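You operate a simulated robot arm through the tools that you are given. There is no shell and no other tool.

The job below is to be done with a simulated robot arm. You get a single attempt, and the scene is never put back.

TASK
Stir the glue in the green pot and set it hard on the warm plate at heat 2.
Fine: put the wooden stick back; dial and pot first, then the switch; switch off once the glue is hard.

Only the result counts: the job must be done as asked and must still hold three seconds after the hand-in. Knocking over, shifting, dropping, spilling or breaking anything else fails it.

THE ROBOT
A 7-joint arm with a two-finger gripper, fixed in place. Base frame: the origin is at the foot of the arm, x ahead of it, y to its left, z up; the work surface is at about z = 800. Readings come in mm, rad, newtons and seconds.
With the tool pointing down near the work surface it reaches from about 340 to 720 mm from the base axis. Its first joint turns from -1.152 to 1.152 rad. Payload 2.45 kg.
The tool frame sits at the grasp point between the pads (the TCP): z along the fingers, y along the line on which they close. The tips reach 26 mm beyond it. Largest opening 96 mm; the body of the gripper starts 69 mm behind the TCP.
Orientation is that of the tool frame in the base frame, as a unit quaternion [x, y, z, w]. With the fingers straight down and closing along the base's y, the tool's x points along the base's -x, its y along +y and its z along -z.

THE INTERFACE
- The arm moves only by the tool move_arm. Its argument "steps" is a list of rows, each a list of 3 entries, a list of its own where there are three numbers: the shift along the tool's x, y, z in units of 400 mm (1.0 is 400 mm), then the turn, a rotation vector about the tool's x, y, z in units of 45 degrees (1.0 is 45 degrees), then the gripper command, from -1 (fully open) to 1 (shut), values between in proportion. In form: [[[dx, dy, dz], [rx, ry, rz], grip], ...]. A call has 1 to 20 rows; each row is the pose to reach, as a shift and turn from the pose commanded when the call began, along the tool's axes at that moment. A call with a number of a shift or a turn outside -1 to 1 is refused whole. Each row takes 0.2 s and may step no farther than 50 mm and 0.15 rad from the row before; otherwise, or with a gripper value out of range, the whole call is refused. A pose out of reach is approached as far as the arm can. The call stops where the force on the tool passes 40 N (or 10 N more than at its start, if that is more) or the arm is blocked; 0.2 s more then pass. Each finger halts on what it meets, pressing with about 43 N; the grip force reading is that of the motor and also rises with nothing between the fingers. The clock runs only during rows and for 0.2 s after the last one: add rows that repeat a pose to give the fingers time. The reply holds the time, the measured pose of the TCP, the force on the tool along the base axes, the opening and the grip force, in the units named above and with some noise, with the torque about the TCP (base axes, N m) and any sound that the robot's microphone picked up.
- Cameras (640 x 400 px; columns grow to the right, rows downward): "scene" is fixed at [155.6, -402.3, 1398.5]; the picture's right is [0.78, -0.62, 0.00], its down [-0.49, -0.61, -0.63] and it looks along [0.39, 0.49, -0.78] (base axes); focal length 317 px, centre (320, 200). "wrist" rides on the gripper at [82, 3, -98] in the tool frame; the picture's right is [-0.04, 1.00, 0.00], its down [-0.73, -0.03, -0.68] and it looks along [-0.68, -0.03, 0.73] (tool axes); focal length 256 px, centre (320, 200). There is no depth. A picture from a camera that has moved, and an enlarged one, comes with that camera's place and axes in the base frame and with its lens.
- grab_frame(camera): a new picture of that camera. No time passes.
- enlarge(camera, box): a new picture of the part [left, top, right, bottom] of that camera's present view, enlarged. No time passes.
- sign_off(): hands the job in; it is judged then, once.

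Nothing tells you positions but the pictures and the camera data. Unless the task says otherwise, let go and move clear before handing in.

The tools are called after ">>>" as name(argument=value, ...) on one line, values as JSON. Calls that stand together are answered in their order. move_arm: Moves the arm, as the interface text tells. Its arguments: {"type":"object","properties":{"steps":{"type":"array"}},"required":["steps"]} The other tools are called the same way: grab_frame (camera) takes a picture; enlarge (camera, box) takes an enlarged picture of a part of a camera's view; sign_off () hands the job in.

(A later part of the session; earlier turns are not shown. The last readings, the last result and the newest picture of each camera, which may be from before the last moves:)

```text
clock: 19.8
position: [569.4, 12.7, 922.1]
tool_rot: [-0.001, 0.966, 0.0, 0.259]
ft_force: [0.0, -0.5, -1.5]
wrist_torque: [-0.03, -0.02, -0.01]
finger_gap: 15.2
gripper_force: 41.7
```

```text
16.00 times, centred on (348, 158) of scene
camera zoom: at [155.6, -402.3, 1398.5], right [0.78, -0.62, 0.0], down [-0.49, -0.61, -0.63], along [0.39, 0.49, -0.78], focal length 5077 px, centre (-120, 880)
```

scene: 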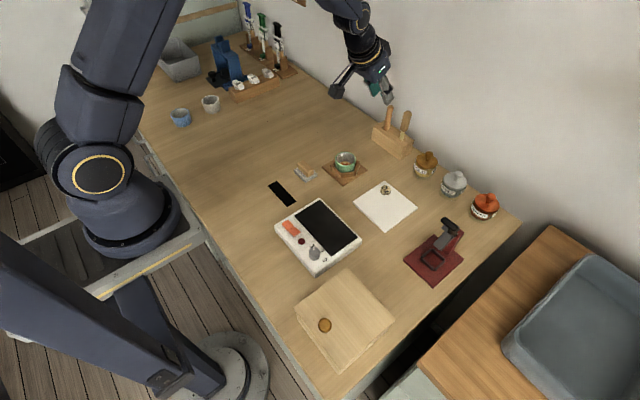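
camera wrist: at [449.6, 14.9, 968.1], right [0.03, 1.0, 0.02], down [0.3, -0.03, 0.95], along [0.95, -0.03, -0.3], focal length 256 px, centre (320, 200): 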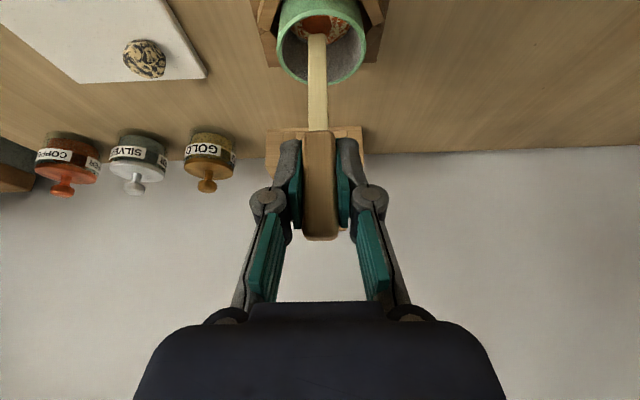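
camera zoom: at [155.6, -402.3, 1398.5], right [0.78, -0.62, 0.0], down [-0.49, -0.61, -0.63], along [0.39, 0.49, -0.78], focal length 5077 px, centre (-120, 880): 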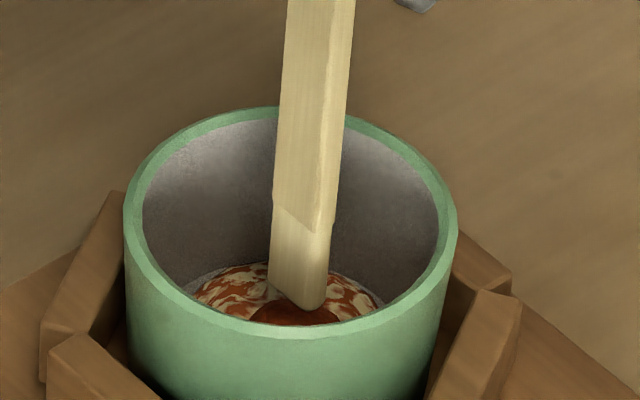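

The tip is well inside the pot, and the pot's centre is about (566, 13). I'll shift 2.5 mm back and lower gently into the glue while checking force.

>>> move_arm(steps=[[[0.0054, 0.001, -0.0031], [0, 0, 0], 1.0], [[0.0092, 0.001, 0.0034], [0, 0, 0], 1.0], [[0.0129, 0.001, 0.0099], [0, 0, 0], 1.0], [[0.0129, 0.001, 0.0099], [0, 0, 0], 1.0]])

>>> enlarge(camera="wrist", box=[260, 0, 380, 100])

>>> enlarge(camera="scene", box=[335, 145, 360, 170])

```text
clock: 20.8
position: [567.3, 11.9, 917.3]
tool_rot: [0.0, 0.966, 0.0, 0.259]
ft_force: [-0.2, 0.5, -0.5]
wrist_torque: [0.01, 0.0, 0.0]
finger_gap: 15.3
gripper_force: 42.0
```

```text
4.00 times, centred on (320, 50) of wrist
camera zoom: at [446.7, 15.7, 962.0], right [0.03, 1.0, 0.02], down [0.3, -0.03, 0.95], along [0.95, -0.03, -0.3], focal length 1024 px, centre (320, 800)
```

zoom: 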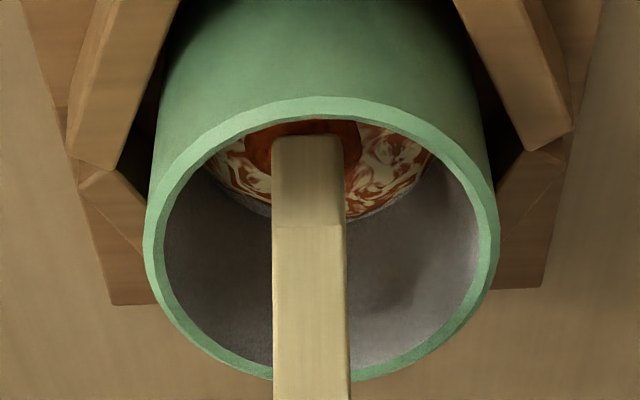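

```text
16.00 times, centred on (348, 158) of scene
camera zoom: at [155.6, -402.3, 1398.5], right [0.78, -0.62, 0.0], down [-0.49, -0.61, -0.63], along [0.39, 0.49, -0.78], focal length 5077 px, centre (-120, 880)
```

zoom: 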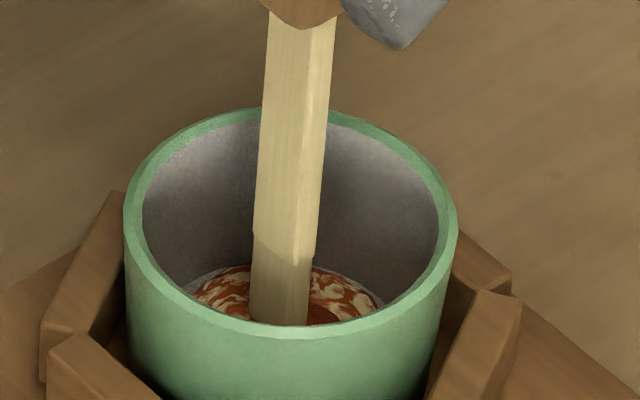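

Pot centre refined to (567.5, 14). No contact yet with the tip near z≈817. I'll keep lowering in small steps.

>>> move_arm(steps=[[[0.00125, 0.003, 0.00217], [0, 0, 0], 1.0], [[0.0025, 0.004, 0.0043], [0, 0, 0], 1.0], [[0.00375, 0.004, 0.0065], [0, 0, 0], 1.0], [[0.00375, 0.004, 0.0065], [0, 0, 0], 1.0]])

>>> enlarge(camera="wrist", box=[290, 20, 350, 70])

>>> enlarge(camera="scene", box=[335, 145, 360, 170])

```text
clock: 21.8
position: [566.8, 15.2, 914.3]
tool_rot: [-0.001, 0.966, 0.001, 0.259]
ft_force: [-0.5, 0.2, 0.4]
wrist_torque: [-0.01, -0.02, -0.02]
finger_gap: 15.1
gripper_force: 41.4
```

```text
8.00 times, centred on (320, 45) of wrist
camera zoom: at [446.6, 17.4, 959.0], right [0.03, 1.0, 0.02], down [0.3, -0.03, 0.95], along [0.95, -0.03, -0.3], focal length 2048 px, centre (320, 1440)
```

zoom: 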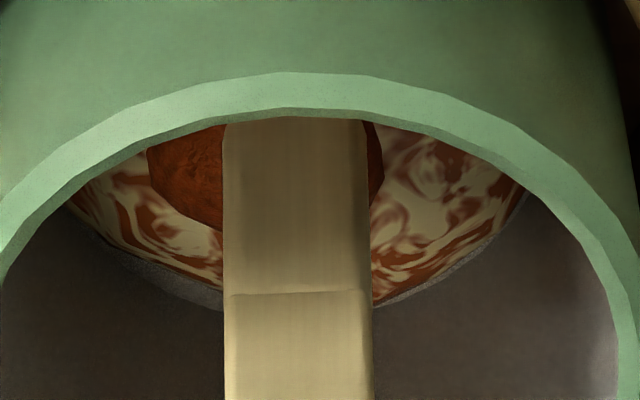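

```text
16.00 times, centred on (348, 158) of scene
camera zoom: at [155.6, -402.3, 1398.5], right [0.78, -0.62, 0.0], down [-0.49, -0.61, -0.63], along [0.39, 0.49, -0.78], focal length 5077 px, centre (-120, 880)
```

zoom: 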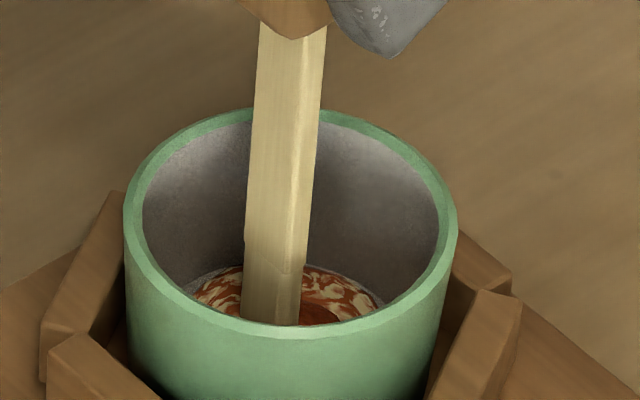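

Glue surface is near z 811, so the tip needs a few more millimetres. I'll go down 3 mm and then feel for the bottom.

>>> move_arm(steps=[[[0.00125, -0.002, 0.00217], [0, 0, 0], 1.0], [[0.0025, -0.002, 0.0043], [0, 0, 0], 1.0], [[0.00375, -0.002, 0.0065], [0, 0, 0], 1.0], [[0.00375, -0.002, 0.0065], [0, 0, 0], 1.0]])

>>> enlarge(camera="wrist", box=[290, 20, 350, 70])

>>> enlarge(camera="scene", box=[335, 145, 360, 170])

```text
clock: 22.8
position: [567.1, 13.6, 912.6]
tool_rot: [-0.001, 0.966, 0.0, 0.26]
ft_force: [-0.6, -0.2, -0.1]
wrist_torque: [0.04, 0.01, -0.02]
finger_gap: 15.1
gripper_force: 41.1
```

```text
8.00 times, centred on (320, 45) of wrist
camera zoom: at [446.7, 16.4, 956.3], right [0.03, 1.0, 0.02], down [0.3, -0.03, 0.95], along [0.95, -0.03, -0.3], focal length 2048 px, centre (320, 1440)
```

zoom: 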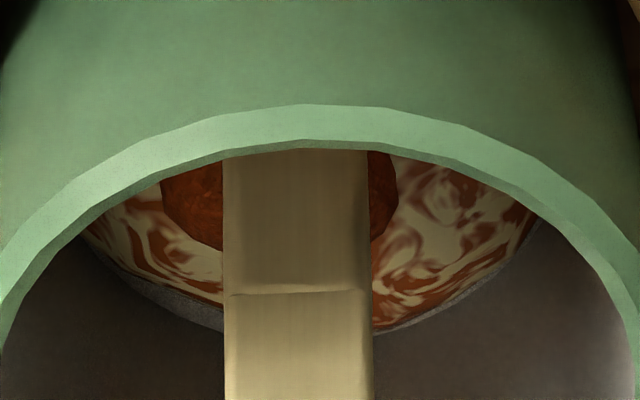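

```text
16.00 times, centred on (348, 158) of scene
camera zoom: at [155.6, -402.3, 1398.5], right [0.78, -0.62, 0.0], down [-0.49, -0.61, -0.63], along [0.39, 0.49, -0.78], focal length 5077 px, centre (-120, 880)
```

zoom: 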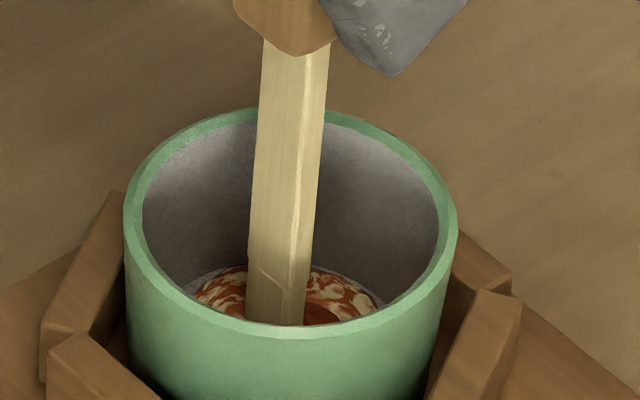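

Tip is now right about at the glue surface. Two more millimetres down, then I'll check the force.

>>> move_arm(steps=[[[0.00125, 0, 0.00217], [0, 0, 0], 1.0], [[0.0025, 0, 0.0043], [0, 0, 0], 1.0], [[0.0025, 0, 0.0043], [0, 0, 0], 1.0]])

>>> enlarge(camera="wrist", box=[290, 20, 350, 70])

```text
clock: 23.6
position: [566.7, 12.6, 910.5]
tool_rot: [0.0, 0.966, 0.0, 0.258]
ft_force: [0.0, -0.2, 0.1]
wrist_torque: [-0.02, 0.0, -0.04]
finger_gap: 15.2
gripper_force: 41.6
```

```text
8.00 times, centred on (320, 45) of wrist
camera zoom: at [446.6, 16.4, 954.3], right [0.03, 1.0, 0.02], down [0.3, -0.03, 0.95], along [0.95, -0.03, -0.3], focal length 2048 px, centre (320, 1440)
```

zoom: 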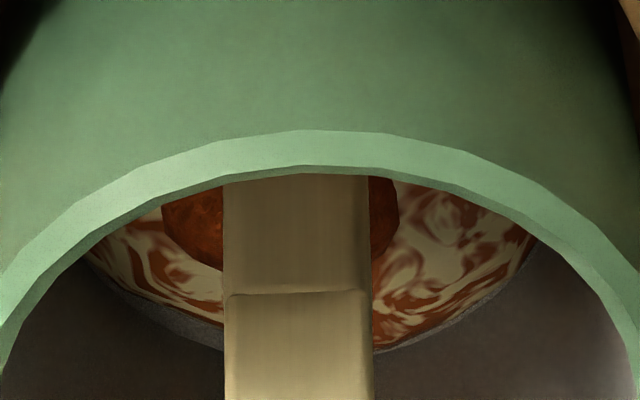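

Still no contact force; tip is now about 1 mm into the glue. Going down 2 mm more.

>>> move_arm(steps=[[[0.00125, 0, 0.00217], [0, 0, 0], 1.0], [[0.0025, 0, 0.0043], [0, 0, 0], 1.0], [[0.0025, 0, 0.0043], [0, 0, 0], 1.0]])

>>> enlarge(camera="wrist", box=[290, 20, 350, 70])

```text
clock: 24.4
position: [566.3, 13.3, 909.1]
tool_rot: [0.001, 0.966, -0.001, 0.258]
ft_force: [-1.2, -0.2, 3.4]
wrist_torque: [-0.04, 0.08, 0.03]
finger_gap: 15.2
gripper_force: 41.6
```

```text
8.00 times, centred on (320, 45) of wrist
camera zoom: at [446.6, 16.3, 952.4], right [0.03, 1.0, 0.02], down [0.29, -0.03, 0.96], along [0.95, -0.03, -0.3], focal length 2048 px, centre (320, 1440)
```

zoom: 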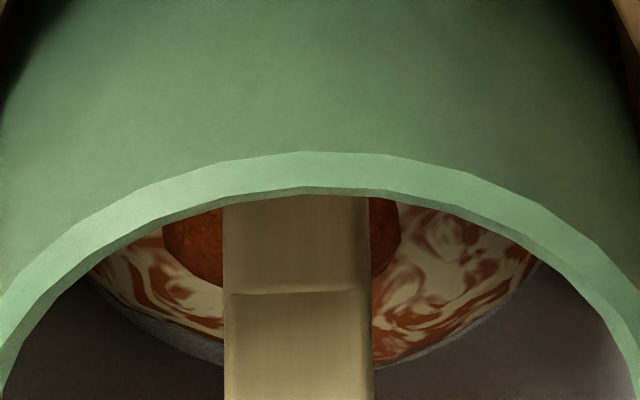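

Light bottom contact (3 N), so the tip is in the glue. I'll raise 0.8 mm and stir one full circle of 9 mm radius, checking forces.

>>> move_arm(steps=[[[-0.001, 0.001, -0.0017], [0, 0, 0], 1.0], [[-0.0224, 0.00175, 0.01065], [0, 0, 0], 1.0], [[-0.0187, 0.015, 0.0085], [0, 0, 0], 1.0], [[-0.009, 0.02315, 0.0029], [0, 0, 0], 1.0], [[0.0031, 0.02315, -0.0041], [0, 0, 0], 1.0], [[0.0128, 0.015, -0.0097], [0, 0, 0], 1.0], [[0.0165, 0.00175, -0.01185], [0, 0, 0], 1.0], [[0.0128, -0.0115, -0.0097], [0, 0, 0], 1.0], [[0.0031, -0.01965, -0.0041], [0, 0, 0], 1.0], [[-0.009, -0.01965, 0.0029], [0, 0, 0], 1.0], [[-0.0187, -0.0115, 0.0085], [0, 0, 0], 1.0], [[-0.0224, 0.00175, 0.01065], [0, 0, 0], 1.0], [[-0.003, 0.00175, -0.0006], [0, 0, 0], 1.0]])

>>> enlarge(camera="wrist", box=[290, 20, 350, 70])

>>> enlarge(camera="scene", box=[320, 135, 370, 185])

```text
clock: 27.2
position: [566.7, 14.7, 908.2]
tool_rot: [0.0, 0.966, 0.0, 0.258]
ft_force: [-0.3, 0.1, 0.7]
wrist_torque: [-0.02, 0.02, 0.06]
finger_gap: 15.1
gripper_force: 41.1
```

```text
8.00 times, centred on (320, 45) of wrist
camera zoom: at [447.3, 17.2, 953.1], right [0.03, 1.0, 0.02], down [0.3, -0.03, 0.95], along [0.95, -0.03, -0.3], focal length 2048 px, centre (320, 1440)
```

zoom: 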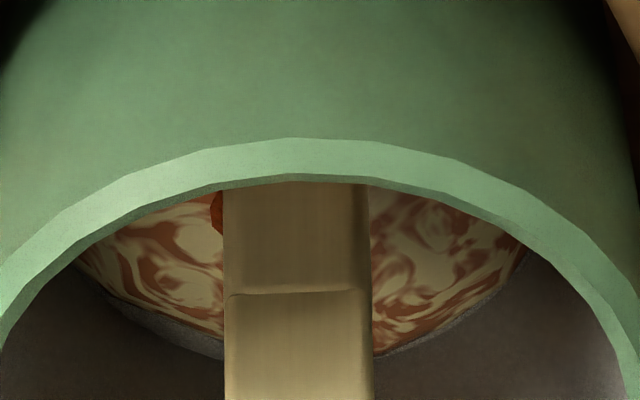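

```text
8.00 times, centred on (345, 160) of scene
camera zoom: at [155.6, -402.3, 1398.5], right [0.78, -0.62, 0.0], down [-0.49, -0.61, -0.63], along [0.39, 0.49, -0.78], focal length 2539 px, centre (120, 520)
```

zoom: 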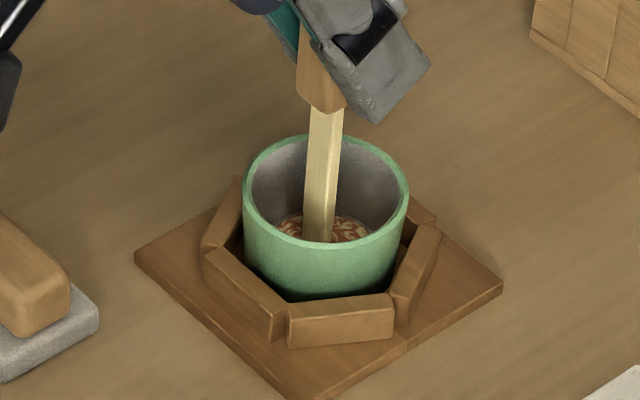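

The blob is shrinking and the swirls are paling, so stirring is working. I'll do two more circles.

>>> move_arm(steps=[[[-0.0195, 0, 0.01125], [0, 0, 0], 1.0], [[-0.0158, 0.0132, 0.0091], [0, 0, 0], 1.0], [[-0.006, 0.0214, 0.0035], [0, 0, 0], 1.0], [[0.006, 0.0214, -0.0035], [0, 0, 0], 1.0], [[0.0158, 0.0132, -0.0091], [0, 0, 0], 1.0], [[0.0195, 0, -0.01125], [0, 0, 0], 1.0], [[0.0158, -0.0132, -0.0091], [0, 0, 0], 1.0], [[0.006, -0.0214, -0.0035], [0, 0, 0], 1.0], [[-0.006, -0.0214, 0.0035], [0, 0, 0], 1.0], [[-0.0158, -0.0132, 0.0091], [0, 0, 0], 1.0], [[-0.0195, 0, 0.01125], [0, 0, 0], 1.0], [[-0.0158, 0.0132, 0.0091], [0, 0, 0], 1.0], [[-0.006, 0.0214, 0.0035], [0, 0, 0], 1.0], [[0.006, 0.0214, -0.0035], [0, 0, 0], 1.0], [[0.0158, 0.0132, -0.0091], [0, 0, 0], 1.0], [[0.0195, 0, -0.01125], [0, 0, 0], 1.0], [[0.0158, -0.0132, -0.0091], [0, 0, 0], 1.0], [[0.006, -0.0214, -0.0035], [0, 0, 0], 1.0], [[-0.006, -0.0214, 0.0035], [0, 0, 0], 1.0], [[0, 0, 0], [0, 0, 0], 1.0]])

>>> enlarge(camera="wrist", box=[290, 20, 350, 70])

>>> enlarge(camera="scene", box=[320, 135, 370, 185])

```text
clock: 31.4
position: [566.5, 14.3, 908.6]
tool_rot: [0.0, 0.966, 0.0, 0.258]
ft_force: [0.0, -0.1, -0.9]
wrist_torque: [0.0, 0.02, -0.01]
finger_gap: 15.4
gripper_force: 41.4
```

```text
8.00 times, centred on (320, 45) of wrist
camera zoom: at [446.8, 17.4, 953.1], right [0.03, 1.0, 0.02], down [0.3, -0.03, 0.95], along [0.95, -0.03, -0.3], focal length 2048 px, centre (320, 1440)
```

zoom: 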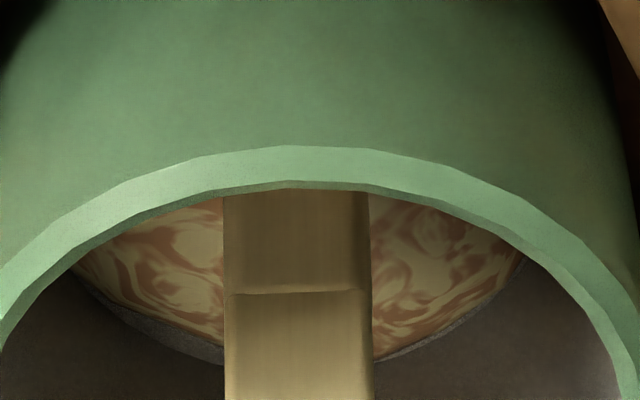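

```text
8.00 times, centred on (345, 160) of scene
camera zoom: at [155.6, -402.3, 1398.5], right [0.78, -0.62, 0.0], down [-0.49, -0.61, -0.63], along [0.39, 0.49, -0.78], focal length 2539 px, centre (120, 520)
```

zoom: 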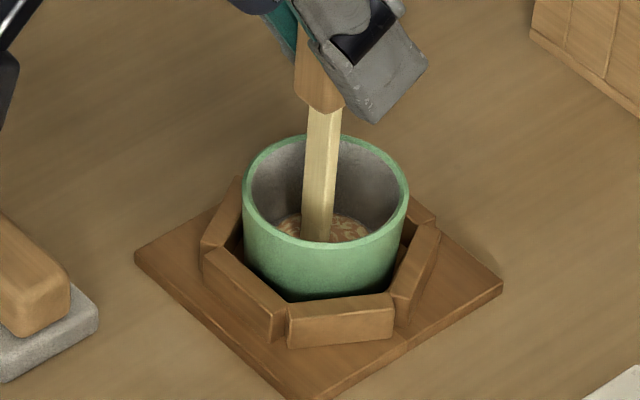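

The swirls are fading steadily and the pot hasn't moved. Continuing to stir until the colour is uniform.

>>> move_arm(steps=[[[-0.0195, 0, 0.01125], [0, 0, 0], 1.0], [[-0.0158, 0.0132, 0.0091], [0, 0, 0], 1.0], [[-0.006, 0.0214, 0.0035], [0, 0, 0], 1.0], [[0.006, 0.0214, -0.0035], [0, 0, 0], 1.0], [[0.0158, 0.0132, -0.0091], [0, 0, 0], 1.0], [[0.0195, 0, -0.01125], [0, 0, 0], 1.0], [[0.0158, -0.0132, -0.0091], [0, 0, 0], 1.0], [[0.006, -0.0214, -0.0035], [0, 0, 0], 1.0], [[-0.006, -0.0214, 0.0035], [0, 0, 0], 1.0], [[-0.0158, -0.0132, 0.0091], [0, 0, 0], 1.0], [[-0.0195, 0, 0.01125], [0, 0, 0], 1.0], [[-0.0158, 0.0132, 0.0091], [0, 0, 0], 1.0], [[-0.006, 0.0214, 0.0035], [0, 0, 0], 1.0], [[0.006, 0.0214, -0.0035], [0, 0, 0], 1.0], [[0.0158, 0.0132, -0.0091], [0, 0, 0], 1.0], [[0.0195, 0, -0.01125], [0, 0, 0], 1.0], [[0.0158, -0.0132, -0.0091], [0, 0, 0], 1.0], [[0.006, -0.0214, -0.0035], [0, 0, 0], 1.0], [[-0.006, -0.0214, 0.0035], [0, 0, 0], 1.0], [[0, 0, 0], [0, 0, 0], 1.0]])

>>> enlarge(camera="wrist", box=[290, 20, 350, 70])

```text
clock: 35.6
position: [567.3, 15.5, 907.1]
tool_rot: [0.0, 0.966, -0.001, 0.259]
ft_force: [0.1, 0.9, -0.2]
wrist_torque: [0.03, 0.0, 0.02]
finger_gap: 15.3
gripper_force: 41.3
```

```text
8.00 times, centred on (320, 45) of wrist
camera zoom: at [447.0, 17.1, 952.8], right [0.03, 1.0, 0.02], down [0.3, -0.03, 0.95], along [0.95, -0.03, -0.3], focal length 2048 px, centre (320, 1440)
```

zoom: 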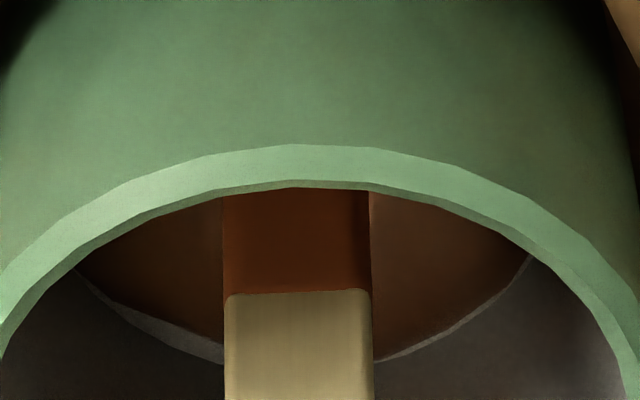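

The glue is now an even brown and the stick tip is coated, so it's stirred. I'll raise the stick out of the pot and check.

>>> move_arm(steps=[[[-0.0125, 0, -0.0217], [0, 0, 0], 1.0], [[-0.0375, 0, -0.065], [0, 0, 0], 1.0], [[-0.0625, 0, -0.1083], [0, 0, 0], 1.0], [[-0.09, 0, -0.1559], [0, 0, 0], 1.0], [[-0.1175, 0, -0.2035], [0, 0, 0], 1.0], [[-0.1175, 0, -0.2035], [0, 0, 0], 1.0]])

>>> grab_frame(camera="wrist")

>>> enlarge(camera="scene", box=[310, 90, 420, 190])

```text
clock: 37.0
position: [567.0, 13.9, 1002.5]
tool_rot: [0.0, 0.966, 0.001, 0.258]
ft_force: [0.7, -0.4, -0.1]
wrist_torque: [0.01, -0.02, 0.03]
finger_gap: 15.4
gripper_force: 41.2
```

```text
taken
camera wrist: at [447.5, 17.4, 1047.1], right [0.03, 1.0, 0.02], down [0.3, -0.03, 0.95], along [0.95, -0.03, -0.3], focal length 256 px, centre (320, 200)
```

wrist: 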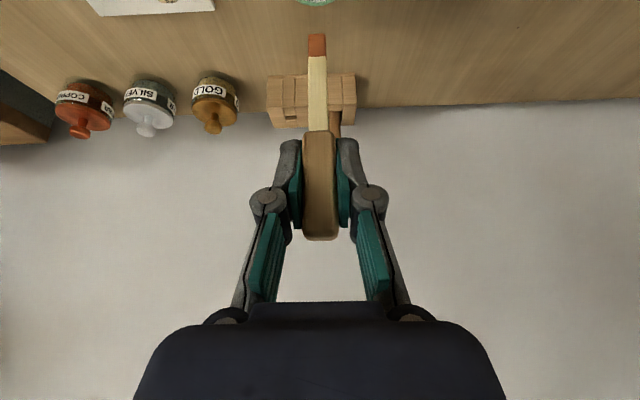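

```text
4.00 times, centred on (365, 140) of scene
camera zoom: at [155.6, -402.3, 1398.5], right [0.78, -0.62, 0.0], down [-0.49, -0.61, -0.63], along [0.39, 0.49, -0.78], focal length 1269 px, centre (140, 440)
```

zoom: 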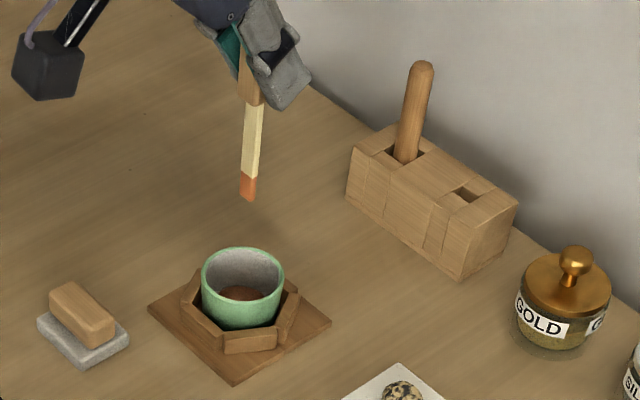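

The glue is even, and the pot is undisturbed. I'll bring the stick back above its slot, retracing the commanded path.

>>> move_arm(steps=[[[-0.06, -0.03, 0.02], [0, 0, 0], 1.0], [[-0.135, -0.06, 0.055], [0, 0, 0], 1.0], [[-0.21, -0.0875, 0.095], [0, 0, 0], 1.0], [[-0.285, -0.09975, 0.135], [0, 0, 0], 1.0], [[-0.36365, -0.09975, 0.1777], [0, 0, 0], 1.0], [[-0.36365, -0.09975, 0.1777], [0, 0, 0], 1.0]])

>>> grab_frame(camera="wrist")

>>> enlarge(camera="scene", box=[340, 50, 460, 170])

```text
clock: 38.4
position: [730.6, -25.7, 1013.4]
tool_rot: [0.0, 0.966, 0.0, 0.259]
ft_force: [1.5, 0.5, 0.4]
wrist_torque: [0.01, 0.0, -0.01]
finger_gap: 15.2
gripper_force: 41.3
```

```text
taken
camera wrist: at [610.1, -23.0, 1058.3], right [0.03, 1.0, 0.02], down [0.3, -0.03, 0.95], along [0.95, -0.03, -0.3], focal length 256 px, centre (320, 200)
```

wrist: 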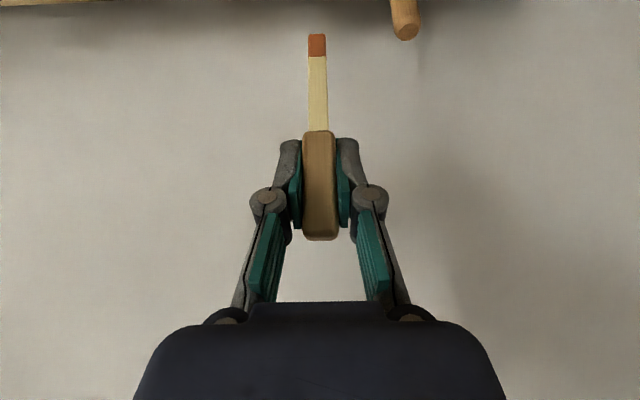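

```text
3.33 times, centred on (400, 110) of scene
camera zoom: at [155.7, -402.3, 1398.5], right [0.78, -0.62, 0.0], down [-0.49, -0.61, -0.63], along [0.39, 0.49, -0.78], focal length 1058 px, centre (53, 500)
```

zoom: 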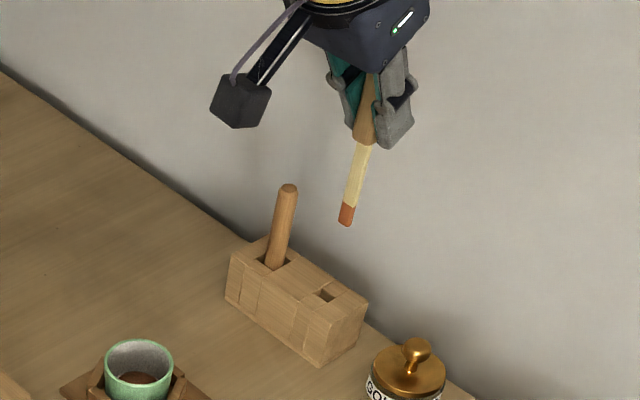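

Same view as when it was first lifted, so alignment holds. Lowering to just above the slot and checking.

>>> move_arm(steps=[[[0.0275, 0, 0.0476], [0, 0, 0], 1.0], [[0.055, 0, 0.0953], [0, 0, 0], 1.0], [[0.0725, 0, 0.1256], [0, 0, 0], 1.0], [[0.0725, 0, 0.1256], [0, 0, 0], 1.0]])

>>> enlarge(camera="wrist", box=[240, 0, 400, 130])

>>> enlarge(camera="scene", box=[375, 100, 425, 160])

```text
clock: 39.4
position: [730.3, -25.8, 956.0]
tool_rot: [0.0, 0.966, 0.0, 0.259]
ft_force: [0.1, -0.3, -1.1]
wrist_torque: [0.0, -0.02, -0.03]
finger_gap: 15.3
gripper_force: 41.6
```

```text
3.08 times, centred on (320, 65) of wrist
camera zoom: at [609.4, -23.0, 999.9], right [0.03, 1.0, 0.02], down [0.3, -0.03, 0.95], along [0.95, -0.03, -0.3], focal length 788 px, centre (320, 615)
```

zoom: 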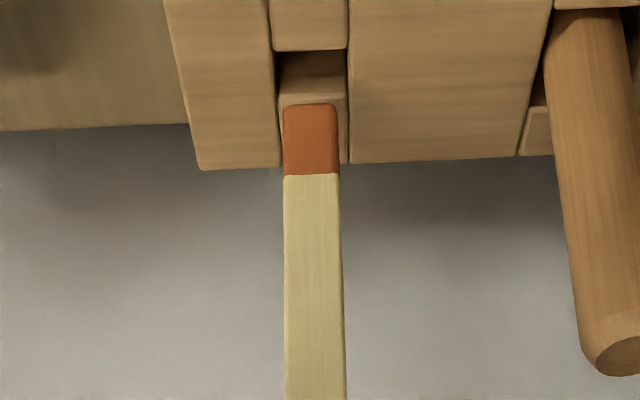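

```text
6.67 times, centred on (400, 130) of scene
camera zoom: at [155.6, -402.3, 1398.5], right [0.78, -0.62, 0.0], down [-0.49, -0.61, -0.63], along [0.39, 0.49, -0.78], focal length 2116 px, centre (-213, 667)
```

zoom: 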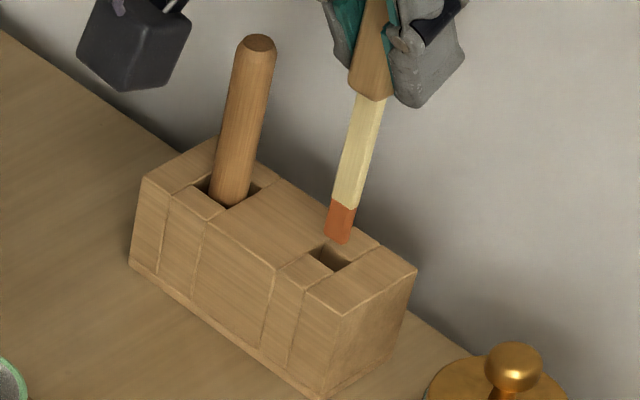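

The stick is aligned with the slot. Lowering the rest slowly.

>>> move_arm(steps=[[[0.0125, 0, 0.02165], [0, 0, 0], 1.0], [[0.025, 0, 0.0433], [0, 0, 0], 1.0], [[0.0375, 0, 0.065], [0, 0, 0], 1.0], [[0.05, 0, 0.0866], [0, 0, 0], 1.0], [[0.0588, 0, 0.1018], [0, 0, 0], 1.0], [[0.06375, 0, 0.1104], [0, 0, 0], 1.0], [[0.06375, 0, 0.1104], [0, 0, 0], 1.0]])

>>> enlarge(camera="wrist", box=[220, 60, 420, 260])

>>> enlarge(camera="scene", box=[375, 100, 425, 160])

```text
clock: 41.0
position: [729.8, -24.8, 904.6]
tool_rot: [0.0, 0.966, 0.0, 0.26]
ft_force: [-0.5, 0.8, -0.6]
wrist_torque: [0.02, -0.01, -0.04]
finger_gap: 15.5
gripper_force: 41.9
```

```text
2.00 times, centred on (320, 160) of wrist
camera zoom: at [608.5, -22.9, 949.2], right [0.03, 1.0, 0.02], down [0.3, -0.03, 0.95], along [0.95, -0.03, -0.3], focal length 512 px, centre (320, 280)
```

zoom: 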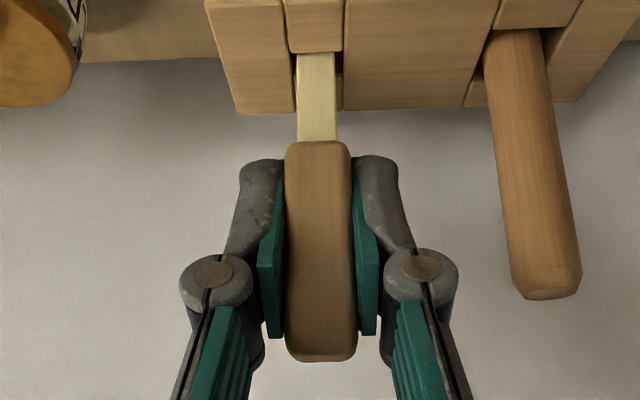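

```text
6.67 times, centred on (400, 130) of scene
camera zoom: at [155.6, -402.3, 1398.5], right [0.78, -0.62, 0.0], down [-0.49, -0.61, -0.63], along [0.39, 0.49, -0.78], focal length 2116 px, centre (-213, 667)
```

zoom: 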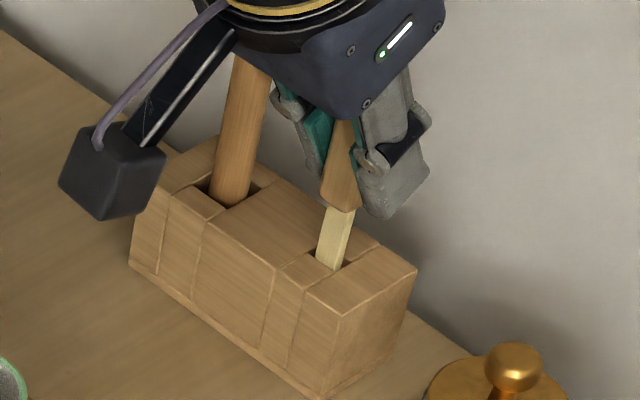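

The stick is back in its slot, 1 mm above its seat. Setting it down, opening, then backing out along the tool axis.

>>> move_arm(steps=[[[0.00125, 0, 0.0021], [0, 0, 0], 1.0], [[0.00125, 0, 0.0021], [0, 0, 0], 1.0], [[0.00125, 0, 0.0021], [0, 0, 0], 0.5], [[0.00125, 0, 0.0021], [0, 0, 0], 0.33], [[0.00125, 0, 0.0021], [0, 0, 0], 0.33], [[0.00125, 0, 0.0021], [0, 0, 0], 0.33]])

>>> enlarge(camera="wrist", box=[220, 60, 420, 260])

```text
clock: 42.4
position: [728.1, -24.9, 903.7]
tool_rot: [0.0, 0.966, 0.001, 0.258]
ft_force: [0.5, -0.4, 1.1]
wrist_torque: [-0.01, 0.01, 0.02]
finger_gap: 32.3
gripper_force: 0.0
```

```text
2.00 times, centred on (320, 160) of wrist
camera zoom: at [608.5, -22.7, 948.4], right [0.03, 1.0, 0.02], down [0.3, -0.03, 0.95], along [0.95, -0.03, -0.3], focal length 512 px, centre (320, 280)
```

zoom: 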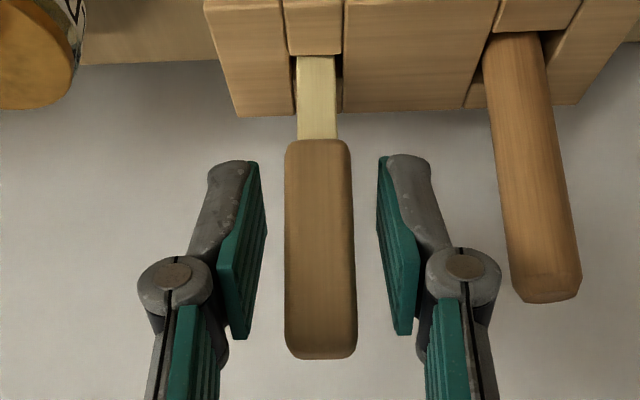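

The stick stands in its slot as before. I'll back out, straighten the tool, and go toward the plate.

>>> move_arm(steps=[[[0, 0, -0.05], [0, 0, 0], 0.33], [[0, 0, -0.12], [0, 0, 0], 0.33], [[0, 0, -0.2], [0, 0, 0], 0.33], [[0, 0, -0.28], [0, 0, 0], 0.33], [[0.02, 0, -0.36], [0, 0.15, 0], 0.33], [[0.06, 0, -0.4], [0, 0.3, 0], 0.33], [[0.12, 0, -0.43], [0, 0.45, 0], 0.33], [[0.18, 0, -0.45], [0, 0.6, 0], 0.33], [[0.22, 0, -0.46], [0, 0.6667, 0], 0.33], [[0.22, 0, -0.46], [0, 0.6667, 0], 0.33]])

>>> grab_frame(camera="wrist")

>>> grab_frame(camera="scene")

```text
clock: 44.6
position: [562.4, -25.5, 1019.7]
tool_rot: [0.0, 1.0, -0.001, -0.001]
ft_force: [0.6, -0.3, -0.2]
wrist_torque: [0.0, 0.0, 0.02]
finger_gap: 32.2
gripper_force: 0.0
```

```text
taken
camera wrist: at [479.3, -23.0, 1117.6], right [0.04, 1.0, 0.0], down [0.73, -0.03, 0.68], along [0.68, -0.03, -0.73], focal length 256 px, centre (320, 200)
```

wrist: 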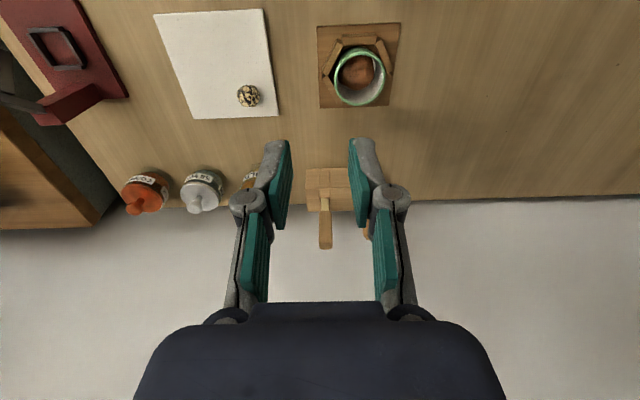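

```text
taken
```

scene: 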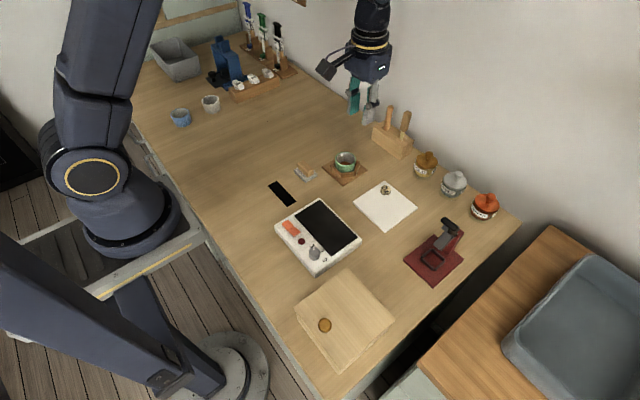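

Tool is upright again; everything stands as it was. I'll zoom on the pot from here for later, and head for the plate's dial.

>>> enlarge(camera="wrist", box=[300, 10, 420, 120])

>>> move_arm(steps=[[[0.088, -0.0477, 0.008], [0, 0, 0], 0.33], [[0.176, -0.0953, 0.016], [0, 0, 0], 0.33], [[0.265, -0.143, 0.025], [0, 0, 0], 0.33], [[0.353, -0.1907, 0.033], [0, 0, 0], 0.33], [[0.4417, -0.2383, 0.042], [0, 0, 0], 0.33], [[0.53, -0.286, 0.05], [0, 0, 0], 0.33], [[0.53, -0.286, 0.05], [0, 0, 0], 0.33]])

>>> grab_frame(camera="wrist")

```text
3.64 times, centred on (360, 65) of wrist
camera zoom: at [479.3, -23.0, 1117.6], right [0.04, 1.0, 0.0], down [0.73, -0.03, 0.68], along [0.68, -0.03, -0.73], focal length 931 px, centre (174, 691)
```

zoom: 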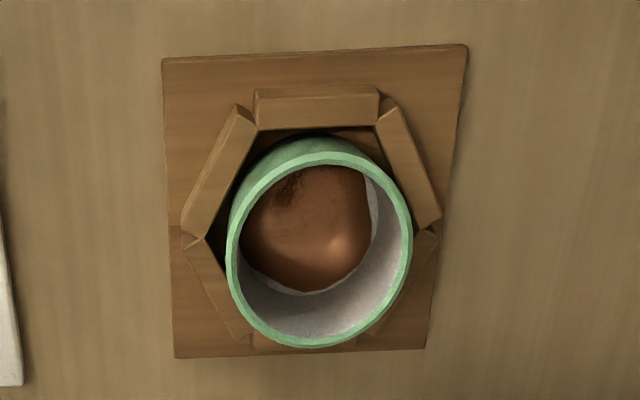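

```text
clock: 46.2
position: [348.0, -140.6, 998.7]
tool_rot: [0.001, 1.0, 0.0, 0.0]
ft_force: [0.7, -0.2, -0.6]
wrist_torque: [-0.01, -0.04, -0.02]
finger_gap: 32.3
gripper_force: 0.0
```

```text
taken
camera wrist: at [266.3, -138.1, 1097.1], right [0.04, 1.0, 0.0], down [0.73, -0.03, 0.68], along [0.68, -0.03, -0.73], focal length 256 px, centre (320, 200)
```

wrist: 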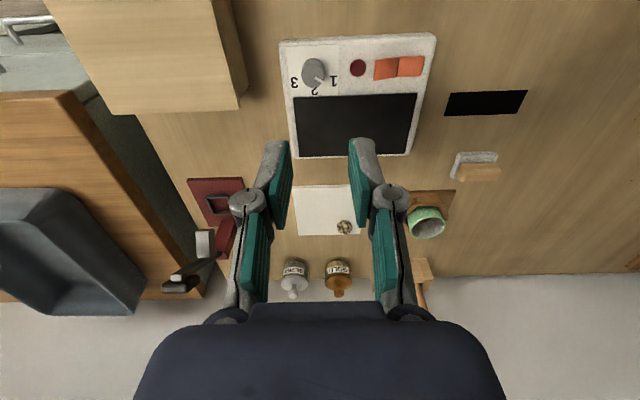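

I see the dial, lamp and rocker from close by now. I'll zoom for exact positions.

>>> enlarge(camera="wrist", box=[280, 30, 360, 110])

>>> enlarge(camera="wrist", box=[270, 20, 450, 170])

>>> enlarge(camera="scene", box=[265, 190, 375, 280])

>>> enlarge(camera="scene", box=[295, 230, 335, 270])

```text
5.00 times, centred on (320, 70) of wrist
camera zoom: at [266.3, -138.1, 1097.1], right [0.04, 1.0, 0.0], down [0.73, -0.03, 0.68], along [0.68, -0.03, -0.73], focal length 1280 px, centre (320, 850)
```

zoom: 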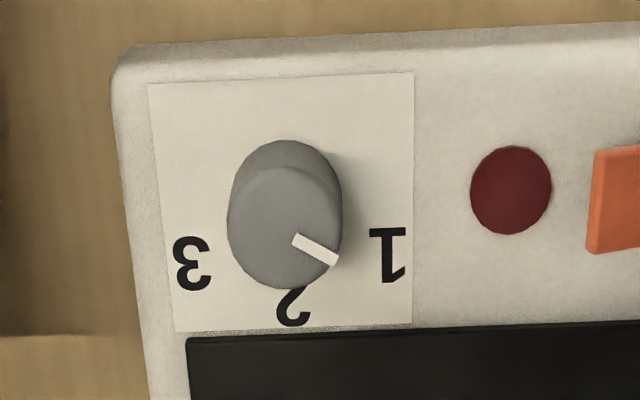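

```text
2.67 times, centred on (360, 95) of wrist
camera zoom: at [266.3, -138.1, 1097.1], right [0.04, 1.0, 0.0], down [0.73, -0.03, 0.68], along [0.68, -0.03, -0.73], focal length 683 px, centre (213, 480)
```

zoom: 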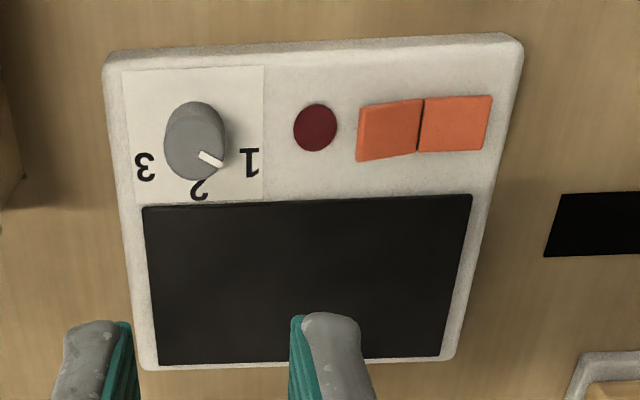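

```text
4.44 times, centred on (320, 235) of scene
camera zoom: at [155.6, -402.3, 1398.5], right [0.78, -0.62, 0.0], down [-0.49, -0.61, -0.63], along [0.39, 0.49, -0.78], focal length 1410 px, centre (320, 44)
```

zoom: 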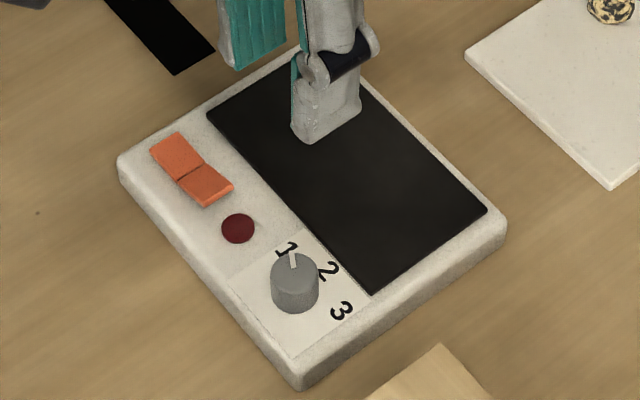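

```text
10.00 times, centred on (315, 250) of scene
camera zoom: at [155.6, -402.3, 1398.5], right [0.78, -0.62, 0.0], down [-0.49, -0.61, -0.63], along [0.39, 0.49, -0.78], focal length 3173 px, centre (370, -300)
```

zoom: 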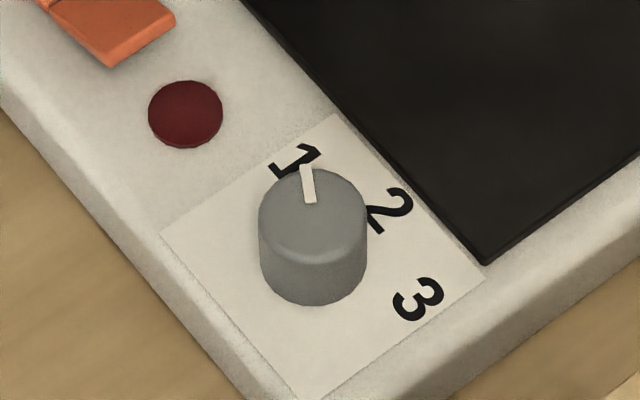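

Dial is at about (343, -148), top z≈844, housing surface z≈824, and the pointer must turn 60° clockwise seen from above (from "1" to "2"). The dark plate spans x 372–446, y -171 to -40. I'll pre-rotate the gripper -30° and hover over the dial.

>>> move_arm(steps=[[[0.003, -0.0046, 0.043], [0, 0, -0.1667], 0.2], [[0.006, -0.0092, 0.086], [0, 0, -0.3333], 0.2], [[0.009, -0.0138, 0.129], [0, 0, -0.5], 0.2], [[0.01225, -0.0185, 0.1725], [0, 0, -0.6667], 0.2], [[0.01225, -0.0185, 0.1725], [0, 0, -0.6667], 0.2]])

>>> grab_frame(camera="wrist")

>>> enlarge(camera="scene", box=[265, 190, 375, 280])

```text
clock: 47.4
position: [345.5, -147.4, 930.3]
tool_rot: [-0.259, 0.966, 0.0, 0.0]
ft_force: [0.5, -0.3, 0.0]
wrist_torque: [-0.02, 0.05, 0.0]
finger_gap: 38.3
gripper_force: 0.0
```

```text
taken
camera wrist: at [271.9, -186.2, 1028.4], right [-0.47, 0.88, 0.0], down [0.65, 0.34, 0.68], along [0.6, 0.32, -0.73], focal length 256 px, centre (320, 200)
```

wrist: 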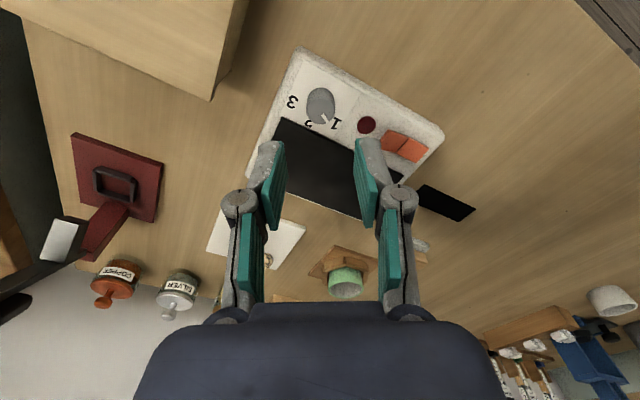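

```text
4.44 times, centred on (320, 235) of scene
camera zoom: at [155.6, -402.3, 1398.5], right [0.78, -0.62, 0.0], down [-0.49, -0.61, -0.63], along [0.39, 0.49, -0.78], focal length 1410 px, centre (320, 44)
```

zoom: 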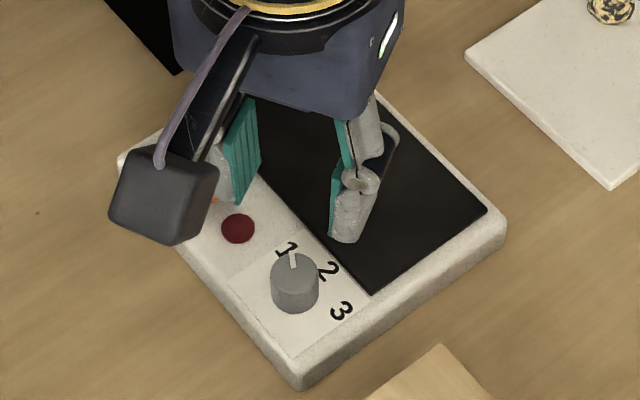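

Gripper is hovering over the dial, rotated. I'll zoom to verify alignment.

>>> enlarge(camera="wrist", box=[260, 60, 380, 160])

```text
4.00 times, centred on (320, 110) of wrist
camera zoom: at [271.9, -186.2, 1028.4], right [-0.47, 0.88, 0.0], down [0.65, 0.34, 0.68], along [0.6, 0.32, -0.73], focal length 1024 px, centre (320, 560)
```

zoom: 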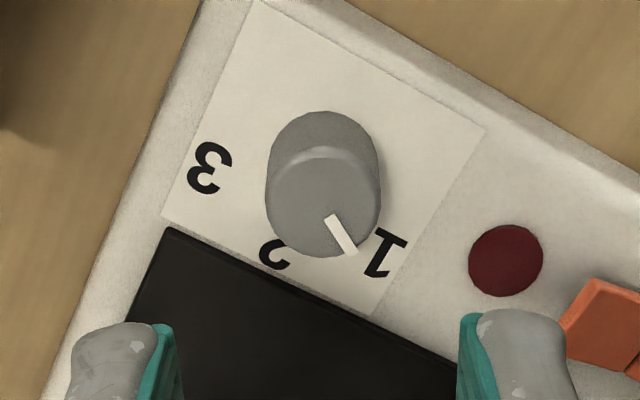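

The dial is directly below the grasp point. Lowering to straddle it, tips a few mm above the housing.

>>> move_arm(steps=[[[0, 0, 0.06], [0, 0, 0], 0.2], [[0, 0, 0.12], [0, 0, 0], 0.2], [[0, 0, 0.16], [0, 0, 0], 0.2], [[0, 0, 0.1825], [0, 0, 0], 0.2], [[0, 0, 0.1825], [0, 0, 0], 0.2]])

>>> grab_frame(camera="wrist")

>>> enlarge(camera="scene", box=[280, 210, 350, 270])

```text
clock: 48.6
position: [344.6, -146.9, 857.4]
tool_rot: [-0.26, 0.966, 0.0, 0.001]
ft_force: [0.4, -0.5, -0.4]
wrist_torque: [-0.04, 0.0, 0.01]
finger_gap: 38.5
gripper_force: 0.0
```

```text
taken
camera wrist: at [271.8, -185.4, 955.4], right [-0.46, 0.89, 0.0], down [0.65, 0.34, 0.68], along [0.6, 0.32, -0.73], focal length 256 px, centre (320, 200)
```

wrist: 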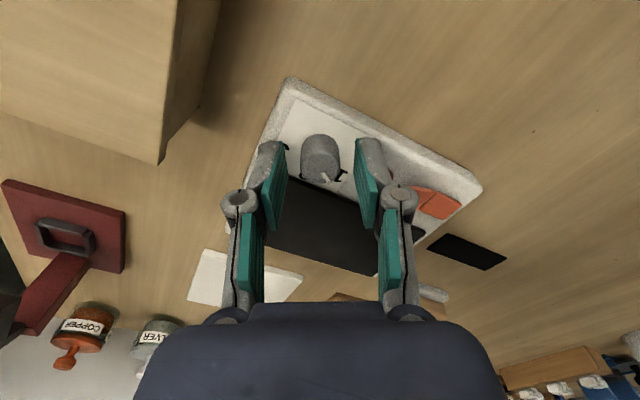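

```text
6.67 times, centred on (315, 240) of scene
camera zoom: at [155.6, -402.3, 1398.5], right [0.78, -0.62, 0.0], down [-0.49, -0.61, -0.63], along [0.39, 0.49, -0.78], focal length 2116 px, centre (353, -67)
```

zoom: 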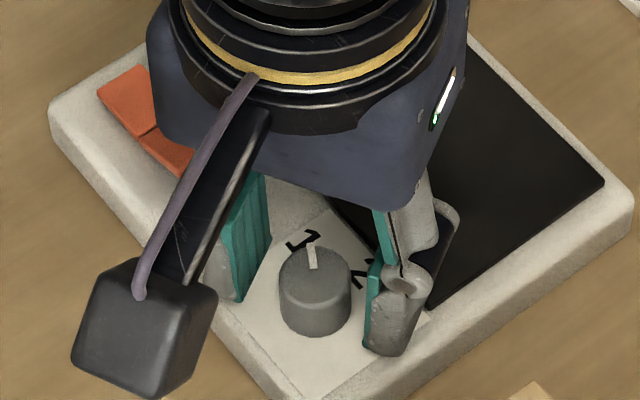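

The dial sits centred between the fingertips. Closing on it.

>>> move_arm(steps=[[[0, 0, 0], [0, 0, 0], 0.5], [[0, 0, 0], [0, 0, 0], 0.8], [[0, 0, 0], [0, 0, 0], 1.0], [[0, 0, 0], [0, 0, 0], 1.0], [[0, 0, 0], [0, 0, 0], 1.0]])

>>> enlarge(camera="wrist", box=[260, 110, 380, 210])

```text
clock: 49.8
position: [344.4, -147.1, 857.1]
tool_rot: [-0.259, 0.966, 0.001, 0.0]
ft_force: [0.2, 0.7, -5.0]
wrist_torque: [0.01, -0.06, -0.1]
finger_gap: 20.9
gripper_force: 44.8
```

```text
4.00 times, centred on (320, 160) of wrist
camera zoom: at [271.8, -185.3, 955.6], right [-0.46, 0.89, 0.0], down [0.65, 0.34, 0.68], along [0.6, 0.32, -0.73], focal length 1024 px, centre (320, 360)
```

zoom: 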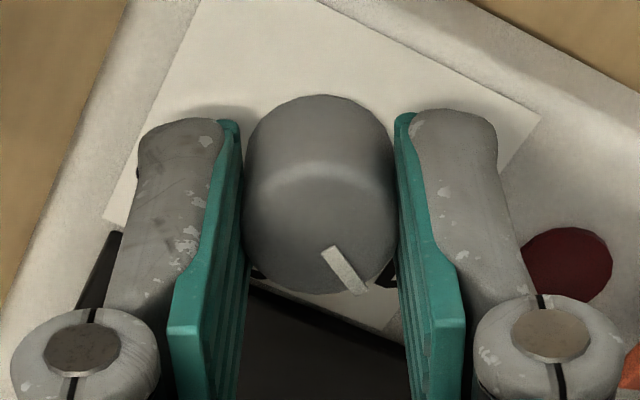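

The dial is gripped (20.9 mm). Turning +30° about the tool axis first.

>>> move_arm(steps=[[[0, 0, 0], [0, 0, 0.1], 1.0], [[0, 0, 0], [0, 0, 0.2333], 1.0], [[0, 0, 0], [0, 0, 0.3667], 1.0], [[0, 0, 0], [0, 0, 0.5], 1.0], [[0, 0, 0], [0, 0, 0.6667], 1.0], [[0, 0, 0], [0, 0, 0.6667], 1.0]])

>>> enlarge(camera="wrist", box=[260, 110, 380, 210])

>>> enlarge(camera="scene", box=[280, 210, 350, 270])

```text
clock: 51.2
position: [344.4, -146.3, 857.0]
tool_rot: [0.001, 1.0, 0.0, 0.001]
ft_force: [3.4, -1.2, 0.2]
wrist_torque: [0.01, 0.45, 0.0]
finger_gap: 20.8
gripper_force: 44.8
```

```text
4.00 times, centred on (320, 160) of wrist
camera zoom: at [262.5, -144.3, 955.5], right [0.04, 1.0, 0.0], down [0.73, -0.03, 0.68], along [0.68, -0.03, -0.73], focal length 1024 px, centre (320, 360)
```

zoom: 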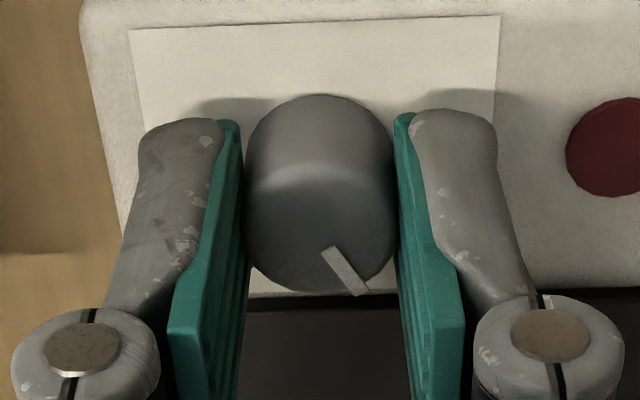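

```text
6.67 times, centred on (315, 240) of scene
camera zoom: at [155.7, -402.3, 1398.5], right [0.78, -0.62, 0.0], down [-0.49, -0.61, -0.63], along [0.39, 0.49, -0.78], focal length 2116 px, centre (353, -67)
```

zoom: 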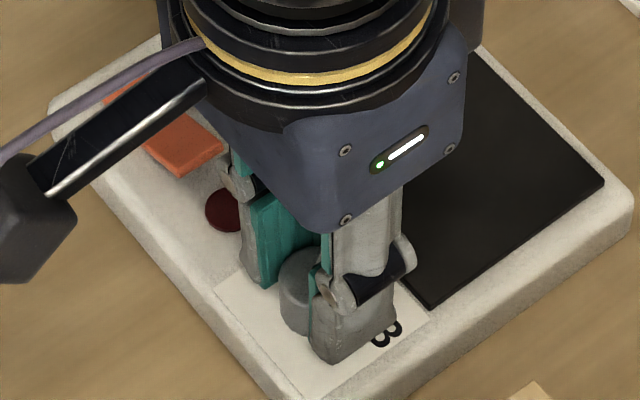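

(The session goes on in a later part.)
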